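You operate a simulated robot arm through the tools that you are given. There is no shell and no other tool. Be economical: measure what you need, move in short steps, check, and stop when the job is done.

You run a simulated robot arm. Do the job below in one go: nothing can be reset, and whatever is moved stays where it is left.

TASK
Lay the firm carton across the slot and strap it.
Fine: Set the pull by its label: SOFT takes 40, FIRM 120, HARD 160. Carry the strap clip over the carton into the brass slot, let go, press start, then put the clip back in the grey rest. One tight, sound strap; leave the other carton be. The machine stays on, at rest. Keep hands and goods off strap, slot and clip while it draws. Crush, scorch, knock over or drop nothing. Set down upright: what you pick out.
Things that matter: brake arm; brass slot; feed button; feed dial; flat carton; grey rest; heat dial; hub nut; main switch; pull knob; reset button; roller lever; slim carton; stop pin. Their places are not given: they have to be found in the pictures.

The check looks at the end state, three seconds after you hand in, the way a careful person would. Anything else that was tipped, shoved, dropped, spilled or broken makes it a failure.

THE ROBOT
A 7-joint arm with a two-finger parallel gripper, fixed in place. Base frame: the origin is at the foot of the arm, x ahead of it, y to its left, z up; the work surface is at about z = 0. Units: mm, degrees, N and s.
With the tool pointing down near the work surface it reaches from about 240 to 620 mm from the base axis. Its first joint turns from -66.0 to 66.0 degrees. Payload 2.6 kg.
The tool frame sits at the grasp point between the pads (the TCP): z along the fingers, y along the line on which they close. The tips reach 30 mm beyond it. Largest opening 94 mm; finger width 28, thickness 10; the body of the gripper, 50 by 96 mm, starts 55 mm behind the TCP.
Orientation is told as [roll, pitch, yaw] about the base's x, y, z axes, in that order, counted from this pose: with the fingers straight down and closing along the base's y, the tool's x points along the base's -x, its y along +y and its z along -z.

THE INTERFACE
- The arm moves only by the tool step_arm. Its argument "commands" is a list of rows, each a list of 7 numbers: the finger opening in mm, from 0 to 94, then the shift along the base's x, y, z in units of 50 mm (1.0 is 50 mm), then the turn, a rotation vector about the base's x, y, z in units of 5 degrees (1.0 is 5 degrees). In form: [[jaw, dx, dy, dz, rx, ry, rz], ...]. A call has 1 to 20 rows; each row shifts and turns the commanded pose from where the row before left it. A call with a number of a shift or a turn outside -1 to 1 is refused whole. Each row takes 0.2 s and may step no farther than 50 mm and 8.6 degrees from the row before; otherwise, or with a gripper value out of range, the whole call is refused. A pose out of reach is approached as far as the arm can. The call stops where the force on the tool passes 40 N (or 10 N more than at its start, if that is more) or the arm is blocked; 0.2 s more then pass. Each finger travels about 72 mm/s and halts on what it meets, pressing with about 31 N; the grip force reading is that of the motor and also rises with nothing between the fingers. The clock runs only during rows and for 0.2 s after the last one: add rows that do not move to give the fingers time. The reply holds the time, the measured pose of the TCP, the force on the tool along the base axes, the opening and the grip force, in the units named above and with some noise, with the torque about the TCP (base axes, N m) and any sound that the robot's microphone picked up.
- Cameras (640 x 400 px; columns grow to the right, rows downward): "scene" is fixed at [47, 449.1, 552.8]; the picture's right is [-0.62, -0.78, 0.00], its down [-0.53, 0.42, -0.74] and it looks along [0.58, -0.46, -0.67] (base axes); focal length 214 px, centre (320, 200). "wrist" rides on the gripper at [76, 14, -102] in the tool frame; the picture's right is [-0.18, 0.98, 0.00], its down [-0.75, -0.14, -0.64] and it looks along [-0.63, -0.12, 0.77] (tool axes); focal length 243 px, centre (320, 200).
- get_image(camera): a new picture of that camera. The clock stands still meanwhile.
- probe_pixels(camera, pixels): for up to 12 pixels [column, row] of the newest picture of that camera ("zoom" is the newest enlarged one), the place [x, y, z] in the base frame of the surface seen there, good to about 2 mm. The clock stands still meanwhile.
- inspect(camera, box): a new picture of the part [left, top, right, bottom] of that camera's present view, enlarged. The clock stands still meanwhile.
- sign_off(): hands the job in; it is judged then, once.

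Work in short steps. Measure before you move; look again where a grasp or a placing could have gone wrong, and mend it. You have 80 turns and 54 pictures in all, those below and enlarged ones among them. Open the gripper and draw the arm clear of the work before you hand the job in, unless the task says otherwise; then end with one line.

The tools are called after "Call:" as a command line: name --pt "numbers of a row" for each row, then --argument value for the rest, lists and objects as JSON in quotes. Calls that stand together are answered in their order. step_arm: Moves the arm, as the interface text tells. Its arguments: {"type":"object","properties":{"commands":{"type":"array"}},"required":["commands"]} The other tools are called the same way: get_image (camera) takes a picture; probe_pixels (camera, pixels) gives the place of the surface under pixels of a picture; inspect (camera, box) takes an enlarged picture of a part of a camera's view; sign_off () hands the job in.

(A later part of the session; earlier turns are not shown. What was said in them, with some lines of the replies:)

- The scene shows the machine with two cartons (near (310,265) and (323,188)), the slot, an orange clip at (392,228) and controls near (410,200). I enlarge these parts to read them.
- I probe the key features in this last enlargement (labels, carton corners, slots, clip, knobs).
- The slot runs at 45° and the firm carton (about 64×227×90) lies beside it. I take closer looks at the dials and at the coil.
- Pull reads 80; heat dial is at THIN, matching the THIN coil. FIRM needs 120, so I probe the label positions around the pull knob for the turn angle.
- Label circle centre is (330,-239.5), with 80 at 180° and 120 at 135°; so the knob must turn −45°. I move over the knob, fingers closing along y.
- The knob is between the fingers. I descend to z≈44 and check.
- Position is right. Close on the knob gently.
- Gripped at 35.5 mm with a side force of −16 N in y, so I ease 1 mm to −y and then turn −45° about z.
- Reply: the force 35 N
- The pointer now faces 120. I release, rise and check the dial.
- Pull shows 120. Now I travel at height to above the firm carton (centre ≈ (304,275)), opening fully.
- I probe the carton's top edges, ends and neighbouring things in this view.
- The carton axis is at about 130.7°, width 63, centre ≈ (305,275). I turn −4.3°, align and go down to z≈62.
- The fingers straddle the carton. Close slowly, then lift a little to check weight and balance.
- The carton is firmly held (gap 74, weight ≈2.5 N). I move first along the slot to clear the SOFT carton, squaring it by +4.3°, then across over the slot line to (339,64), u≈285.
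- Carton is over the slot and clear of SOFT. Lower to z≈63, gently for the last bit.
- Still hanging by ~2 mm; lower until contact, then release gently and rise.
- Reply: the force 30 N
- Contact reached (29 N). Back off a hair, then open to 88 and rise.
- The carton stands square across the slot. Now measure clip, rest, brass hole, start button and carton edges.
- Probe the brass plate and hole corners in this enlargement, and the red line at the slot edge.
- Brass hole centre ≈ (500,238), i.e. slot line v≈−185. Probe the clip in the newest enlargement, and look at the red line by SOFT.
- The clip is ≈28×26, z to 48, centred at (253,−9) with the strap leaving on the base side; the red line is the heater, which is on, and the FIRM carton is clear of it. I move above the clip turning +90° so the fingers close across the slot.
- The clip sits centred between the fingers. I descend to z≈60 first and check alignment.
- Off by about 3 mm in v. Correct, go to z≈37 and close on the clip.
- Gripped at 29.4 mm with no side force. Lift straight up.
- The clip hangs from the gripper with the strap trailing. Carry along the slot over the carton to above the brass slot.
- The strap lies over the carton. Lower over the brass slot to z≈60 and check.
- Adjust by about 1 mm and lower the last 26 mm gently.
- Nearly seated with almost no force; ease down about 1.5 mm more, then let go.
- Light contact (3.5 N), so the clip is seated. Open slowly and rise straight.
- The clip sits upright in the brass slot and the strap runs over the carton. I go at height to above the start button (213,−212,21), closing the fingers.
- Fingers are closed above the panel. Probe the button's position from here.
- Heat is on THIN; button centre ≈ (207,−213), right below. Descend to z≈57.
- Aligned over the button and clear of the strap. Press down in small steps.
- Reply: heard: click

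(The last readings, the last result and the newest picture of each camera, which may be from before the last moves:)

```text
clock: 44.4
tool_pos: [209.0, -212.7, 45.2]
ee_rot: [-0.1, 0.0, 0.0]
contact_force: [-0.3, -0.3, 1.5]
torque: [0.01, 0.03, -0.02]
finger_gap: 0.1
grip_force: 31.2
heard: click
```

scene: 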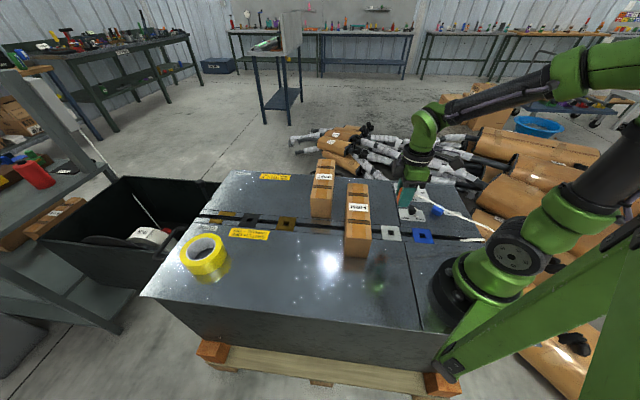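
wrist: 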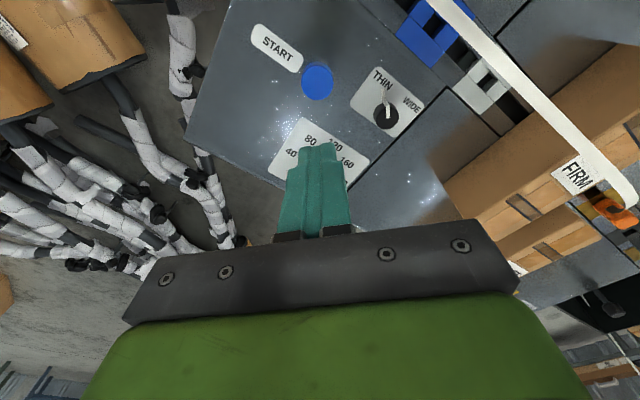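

Click heard. Lift off and wait, staying clear while it draws.

Call:
step_arm --pt "0 0 0 0.4 0 0 0" --pt "0 0 0 0.8 0 0 0" --pt "0 0 0 0.8 0 0 0" --pt "0 0 0 0.8 0 0 0" --pt "0 0 0 0 0 0 0" --pt "0 0 0 0 0 0 0" --pt "0 0 0 0 0 0 0" --pt "0 0 0 0 0 0 0" --pt "0 0 0 0 0 0 0" --pt "0 0 0 0 0 0 0"

Call:
inspect --camera "scene" --box '[220, 130, 460, 290]'

```text
clock: 46.6
tool_pos: [209.7, -212.6, 184.0]
ee_rot: [0.0, 0.0, 0.0]
contact_force: [-0.1, -0.5, 0.5]
torque: [0.03, 0.0, -0.01]
finger_gap: 0.0
grip_force: 31.1
```

```text
2.50 times, centred on (340, 210) of scene
```

zoom: 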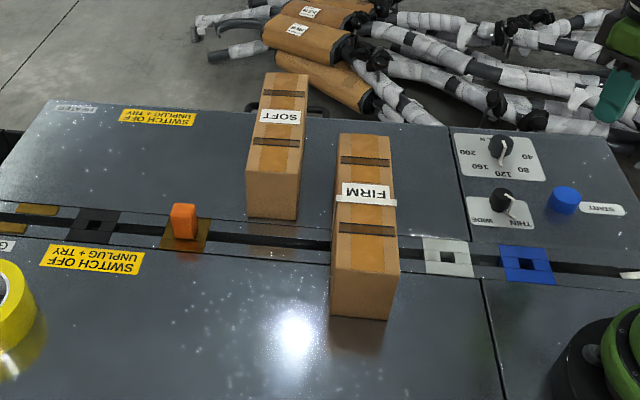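

The strap is now drawn tight around the carton below its label, and the clip is free in the brass slot. Wait a while more and look close.

Call:
step_arm --pt "0 0 0 0 0 0 0" --pt "0 0 0 0 0 0 0" --pt "0 0 0 0 0 0 0" --pt "0 0 0 0 0 0 0" --pt "0 0 0 0 0 0 0" --pt "0 0 0 0 0 0 0" --pt "0 0 0 0 0 0 0" --pt "0 0 0 0 0 0 0" --pt "0 0 0 0 0 0 0" --pt "0 0 0 0 0 0 0" --pt "0 0 0 0 0 0 0" --pt "0 0 0 0 0 0 0" --pt "0 0 0 0 0 0 0" --pt "0 0 0 0 0 0 0" --pt "0 0 0 0 0 0 0" --pt "0 0 0 0 0 0 0" --pt "0 0 0 0 0 0 0" --pt "0 0 0 0 0 0 0" --pt "0 0 0 0 0 0 0" --pt "0 0 0 0 0 0 0"

Call:
inspect --camera "scene" --box '[270, 170, 410, 270]'

```text
clock: 50.8
tool_pos: [209.2, -212.8, 184.0]
ee_rot: [0.1, 0.0, 0.0]
contact_force: [0.2, -0.9, -0.6]
torque: [-0.01, -0.02, -0.01]
finger_gap: 0.0
grip_force: 30.8
```

```text
4.00 times, centred on (340, 220) of scene
```

zoom: 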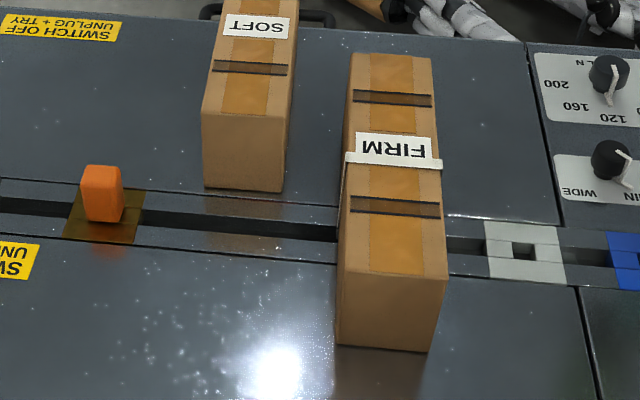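

The strap is tight around the carton and nothing was disturbed. Go back over the clip with yaw +45° and the fingers open.

Call:
step_arm --pt "20 0.448 0.693 0.1 0 0 1" --pt "40 0.448 0.693 0.1 0 0 1" --pt "60 0.448 0.693 0 0 0 1" --pt "60 0.448 0.693 0 0 0 1" --pt "60 0.448 0.693 0 0 0 1" --pt "60 0.448 0.693 0 0 0 1" --pt "60 0.448 0.693 0 0 0 1" --pt "60 0.448 0.693 0 0 0 1" --pt "60 0.448 0.693 0 0 0 1" --pt "60 0.448 0.693 0 0 0 0" --pt "60 0.448 0.693 0 0 0 0" --pt "60 0.448 0.693 0 0 0 0" --pt "60 0.448 0.693 0 0 0 0" --pt "60 0 0 0 0 0 0"

Call:
get_image --camera "wrist"

```text
clock: 53.8
tool_pos: [501.3, 239.2, 196.7]
ee_rot: [0.0, 0.0, 44.9]
contact_force: [-0.6, -0.3, 0.8]
torque: [0.0, 0.0, 0.0]
finger_gap: 60.0
grip_force: 0.2
```

```text
11 pictures are left
```

wrist: 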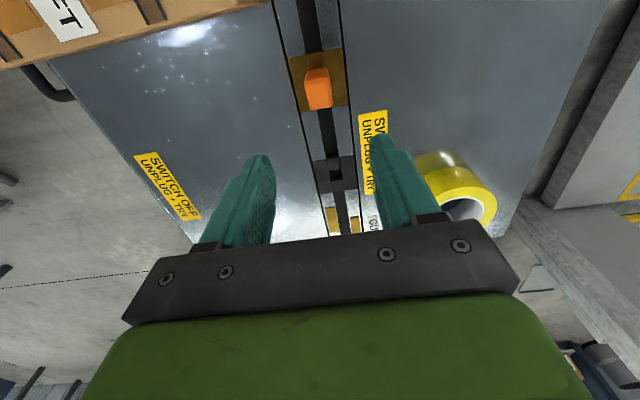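

The clip is upright, between the fingers. Descend to z≈37 (commanded a little −x,−y) and grip.

Call:
step_arm --pt "60 -0.02 -0.03 -0.8 0 0 0" --pt "60 0 0 -0.8 0 0 0" --pt "60 0 0 -0.8 0 0 0" --pt "60 0 0 -0.5 0 0 0" --pt "60 0 0 -0.28 0 0 0" --pt "60 0 0 0 0 0 0"

```text
clock: 55.2
tool_pos: [498.7, 236.3, 36.2]
ee_rot: [0.0, -0.1, 45.0]
contact_force: [-0.5, 0.3, 0.1]
torque: [-0.03, -0.03, -0.03]
finger_gap: 60.2
grip_force: 0.1
```

Call:
step_arm --pt "50 0.02 0.02 0 0 0 0" --pt "40 0 0 0 0 0 0" --pt "30 0 0 0 0 0 0" --pt "20 0 0 0 0 0 0" --pt "18 0 0 0 0 0 0" --pt "18 0 0 0 0 0 0" --pt "18 0 0 0.3 0 0 0" --pt "18 0 0 0.6 0 0 0" --pt "18 0 0 0.9 0 0 0" --pt "18 0 0 0.9 0 0 0" --pt "18 0 0 0 0 0 0"

Call:
inspect --camera "scene" --box '[220, 130, 460, 290]'

```text
clock: 57.6
tool_pos: [498.8, 237.7, 172.8]
ee_rot: [-0.1, -0.1, 45.0]
contact_force: [-0.3, 0.2, 0.0]
torque: [-0.02, 0.01, -0.01]
finger_gap: 29.5
grip_force: 31.2
```

```text
2.50 times, centred on (340, 210) of scene
```

zoom: 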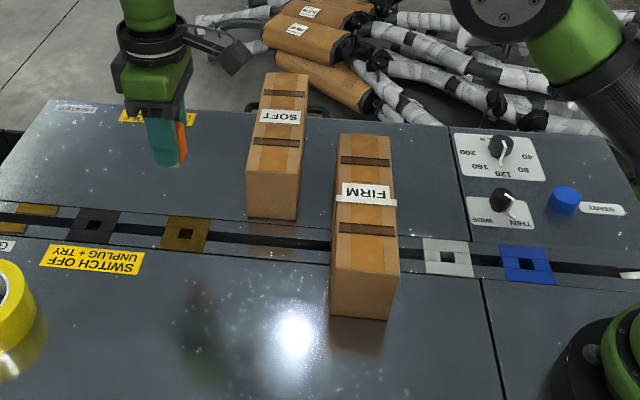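

Clip held. Carry it back over the carton to above the grey rest.

Call:
step_arm --pt "18 -0.41 -0.411 0 0 0 0" --pt "18 -0.41 -0.411 0 0 0 0" --pt "18 -0.41 -0.411 0 0 0 0" --pt "18 -0.41 -0.411 0 0 0 0" --pt "18 -0.41 -0.411 0 0 0 0" --pt "18 -0.41 -0.411 0 0 0 0" --pt "18 -0.41 -0.411 0 0 0 0" --pt "18 -0.41 -0.411 0 0 0 0" --pt "18 -0.41 -0.411 0 0 0 0" --pt "18 -0.41 -0.411 0 0 0 0" --pt "18 -0.41 -0.411 0 0 0 0" --pt "18 -0.41 -0.411 0 0 0 0" --pt "18 0 0 0 0 0 0"

```text
clock: 60.4
tool_pos: [253.8, -8.6, 171.7]
ee_rot: [0.0, -0.1, 45.1]
contact_force: [-1.1, -0.7, -0.9]
torque: [0.02, 0.02, 0.03]
finger_gap: 29.3
grip_force: 30.9
```

Above the rest. Lower to z≈50, then check.

Call:
step_arm --pt "18 0 0 -0.8 0 0 0" --pt "18 0 0 -0.8 0 0 0" --pt "18 0 0 -0.6 0 0 0" --pt "18 0 0 -0.3 0 0 0" --pt "18 0 0 -0.1 0 0 0" --pt "18 0 0 0 0 0 0"

Call:
inspect --camera "scene" --box '[350, 190, 430, 250]'

```text
clock: 61.8
tool_pos: [252.9, -10.2, 41.7]
ee_rot: [0.0, 0.0, 45.0]
contact_force: [0.2, 0.1, -0.6]
torque: [0.04, 0.02, -0.03]
finger_gap: 29.4
grip_force: 31.0
```

```text
6.67 times, centred on (390, 220) of scene
```

zoom: 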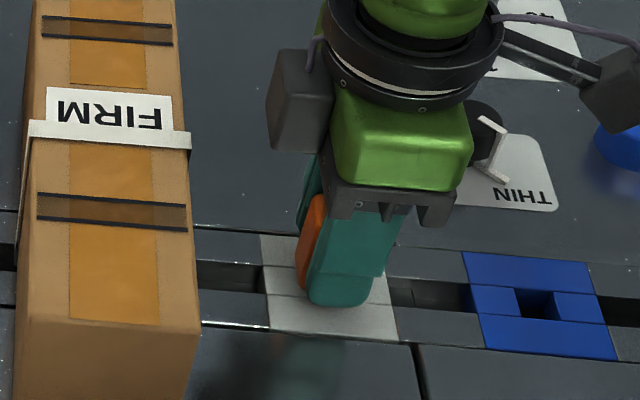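

Well placed over the rest. Ease down to contact.

Call:
step_arm --pt "18 0 0.01 -0.06 0 0 0" --pt "18 0 0 -0.04 0 0 0" --pt "18 0 0 -0.015 0 0 0" --pt "18 0 0 0 0 0 0"

```text
clock: 62.8
tool_pos: [253.9, -8.3, 37.3]
ee_rot: [-0.1, 0.0, 45.0]
contact_force: [-8.2, -1.5, 23.4]
torque: [0.01, 0.08, 0.02]
finger_gap: 29.5
grip_force: 30.9
```

Contact at about 23 N. Back off a little, release slowly, and rise to check seating.

Call:
step_arm --pt "18 0 0 0.01 0 0 0" --pt "34 0 0 0 0 0 0" --pt "44 0 0 0 0 0 0" --pt "56 0 0 0 0 0 0" --pt "60 0 0 0 0 0 0" --pt "60 0 0 0.4 0 0 0" --pt "60 0 0 0.7 0 0 0" --pt "60 0 0 0.9 0 0 0" --pt "60 0 0 0.9 0 0 0" --pt "60 0 0 0.9 0 0 0" --pt "60 0 0 0 0 0 0"

Call:
inspect --camera "scene" --box '[375, 210, 415, 250]'

```text
clock: 65.2
tool_pos: [250.9, -9.8, 229.5]
ee_rot: [0.0, -0.1, 45.0]
contact_force: [0.8, 0.2, -0.7]
torque: [0.04, -0.03, 0.01]
finger_gap: 60.0
grip_force: 0.1
```

```text
10.00 times, centred on (395, 230) of scene
```

zoom: 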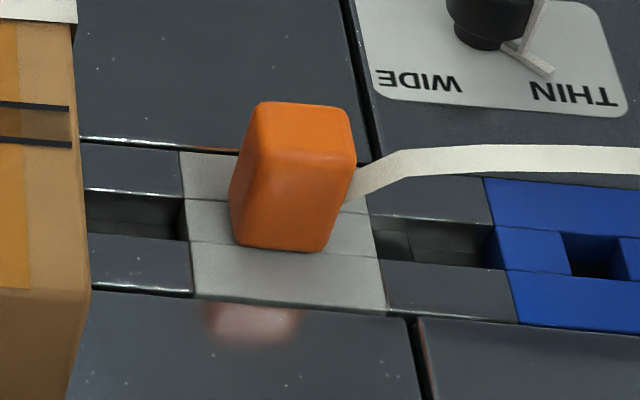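

The strap is attached to the clip again, so the rest has taken it; it sits ~2 mm from before. Check its height and tilt.

Call:
probe_pixels --camera "zoom" --pixels '[[270, 107], [340, 110], [305, 125], [345, 150], [255, 145], [240, 235], [318, 245], [280, 245]]'

Call:
get_image --camera "wrist"

```text
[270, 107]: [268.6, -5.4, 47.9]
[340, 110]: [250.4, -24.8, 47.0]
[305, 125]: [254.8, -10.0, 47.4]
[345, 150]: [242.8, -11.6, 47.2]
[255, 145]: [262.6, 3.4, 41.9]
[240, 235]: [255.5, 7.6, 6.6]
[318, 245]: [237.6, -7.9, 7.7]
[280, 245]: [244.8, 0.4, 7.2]
```

```text
7 pictures are left
```

wrist: 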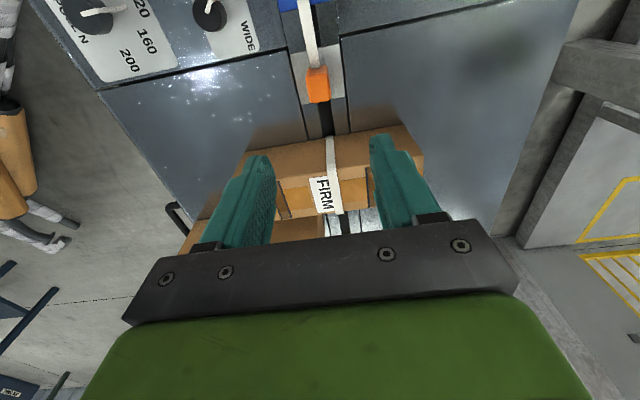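

The clip top is level at z≈47.5, same as at the start, and seated. I raise the arm clear, open, and take a final look.

Call:
step_arm --pt "94 0.3 -0.5 0.7 0 0 0" --pt "94 0.3 -0.5 0.7 0 0 0" --pt "94 0.3 -0.5 0.7 0 0 0" --pt "94 0.3 -0.5 0.7 0 0 0" --pt "94 0 0 0 0 0 0"

Call:
get_image --camera "scene"

Call:
inspect --camera "scene" --box '[270, 170, 450, 280]'

```text
clock: 66.4
tool_pos: [311.1, -109.1, 367.6]
ee_rot: [0.1, -0.1, 44.9]
contact_force: [-0.4, -0.6, 0.2]
torque: [-0.03, 0.02, -0.02]
finger_gap: 93.9
grip_force: 0.0
```

```text
6 pictures are left
```

scene: 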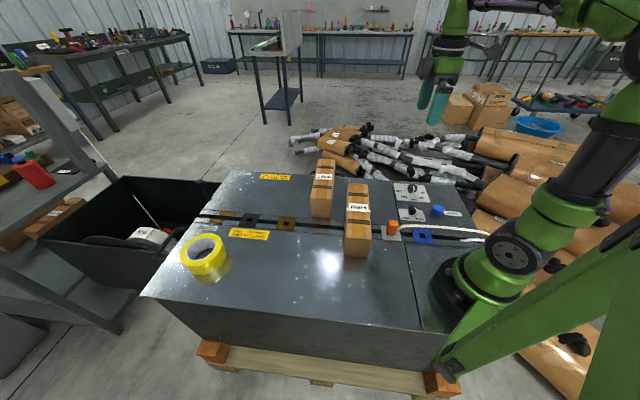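

```text
3.56 times, centred on (360, 225) of scene
```

zoom: 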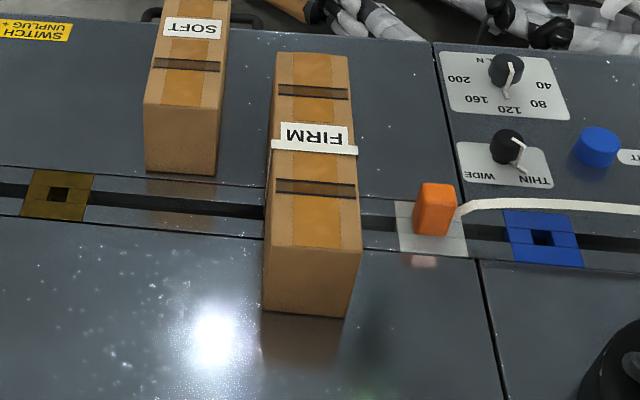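

The strap is tight on the FIRM carton, the clip is in the grey rest, pull reads 120 and the SOFT carton is untouched. The arm is clear, so I hand in.

Call:
sign_off

```text
The job is handed in.
```

The FIRM carton lies across the slot with one tight strap drawn at 120, the clip is back in the grey rest, the SOFT carton was not moved, and the job is handed in.
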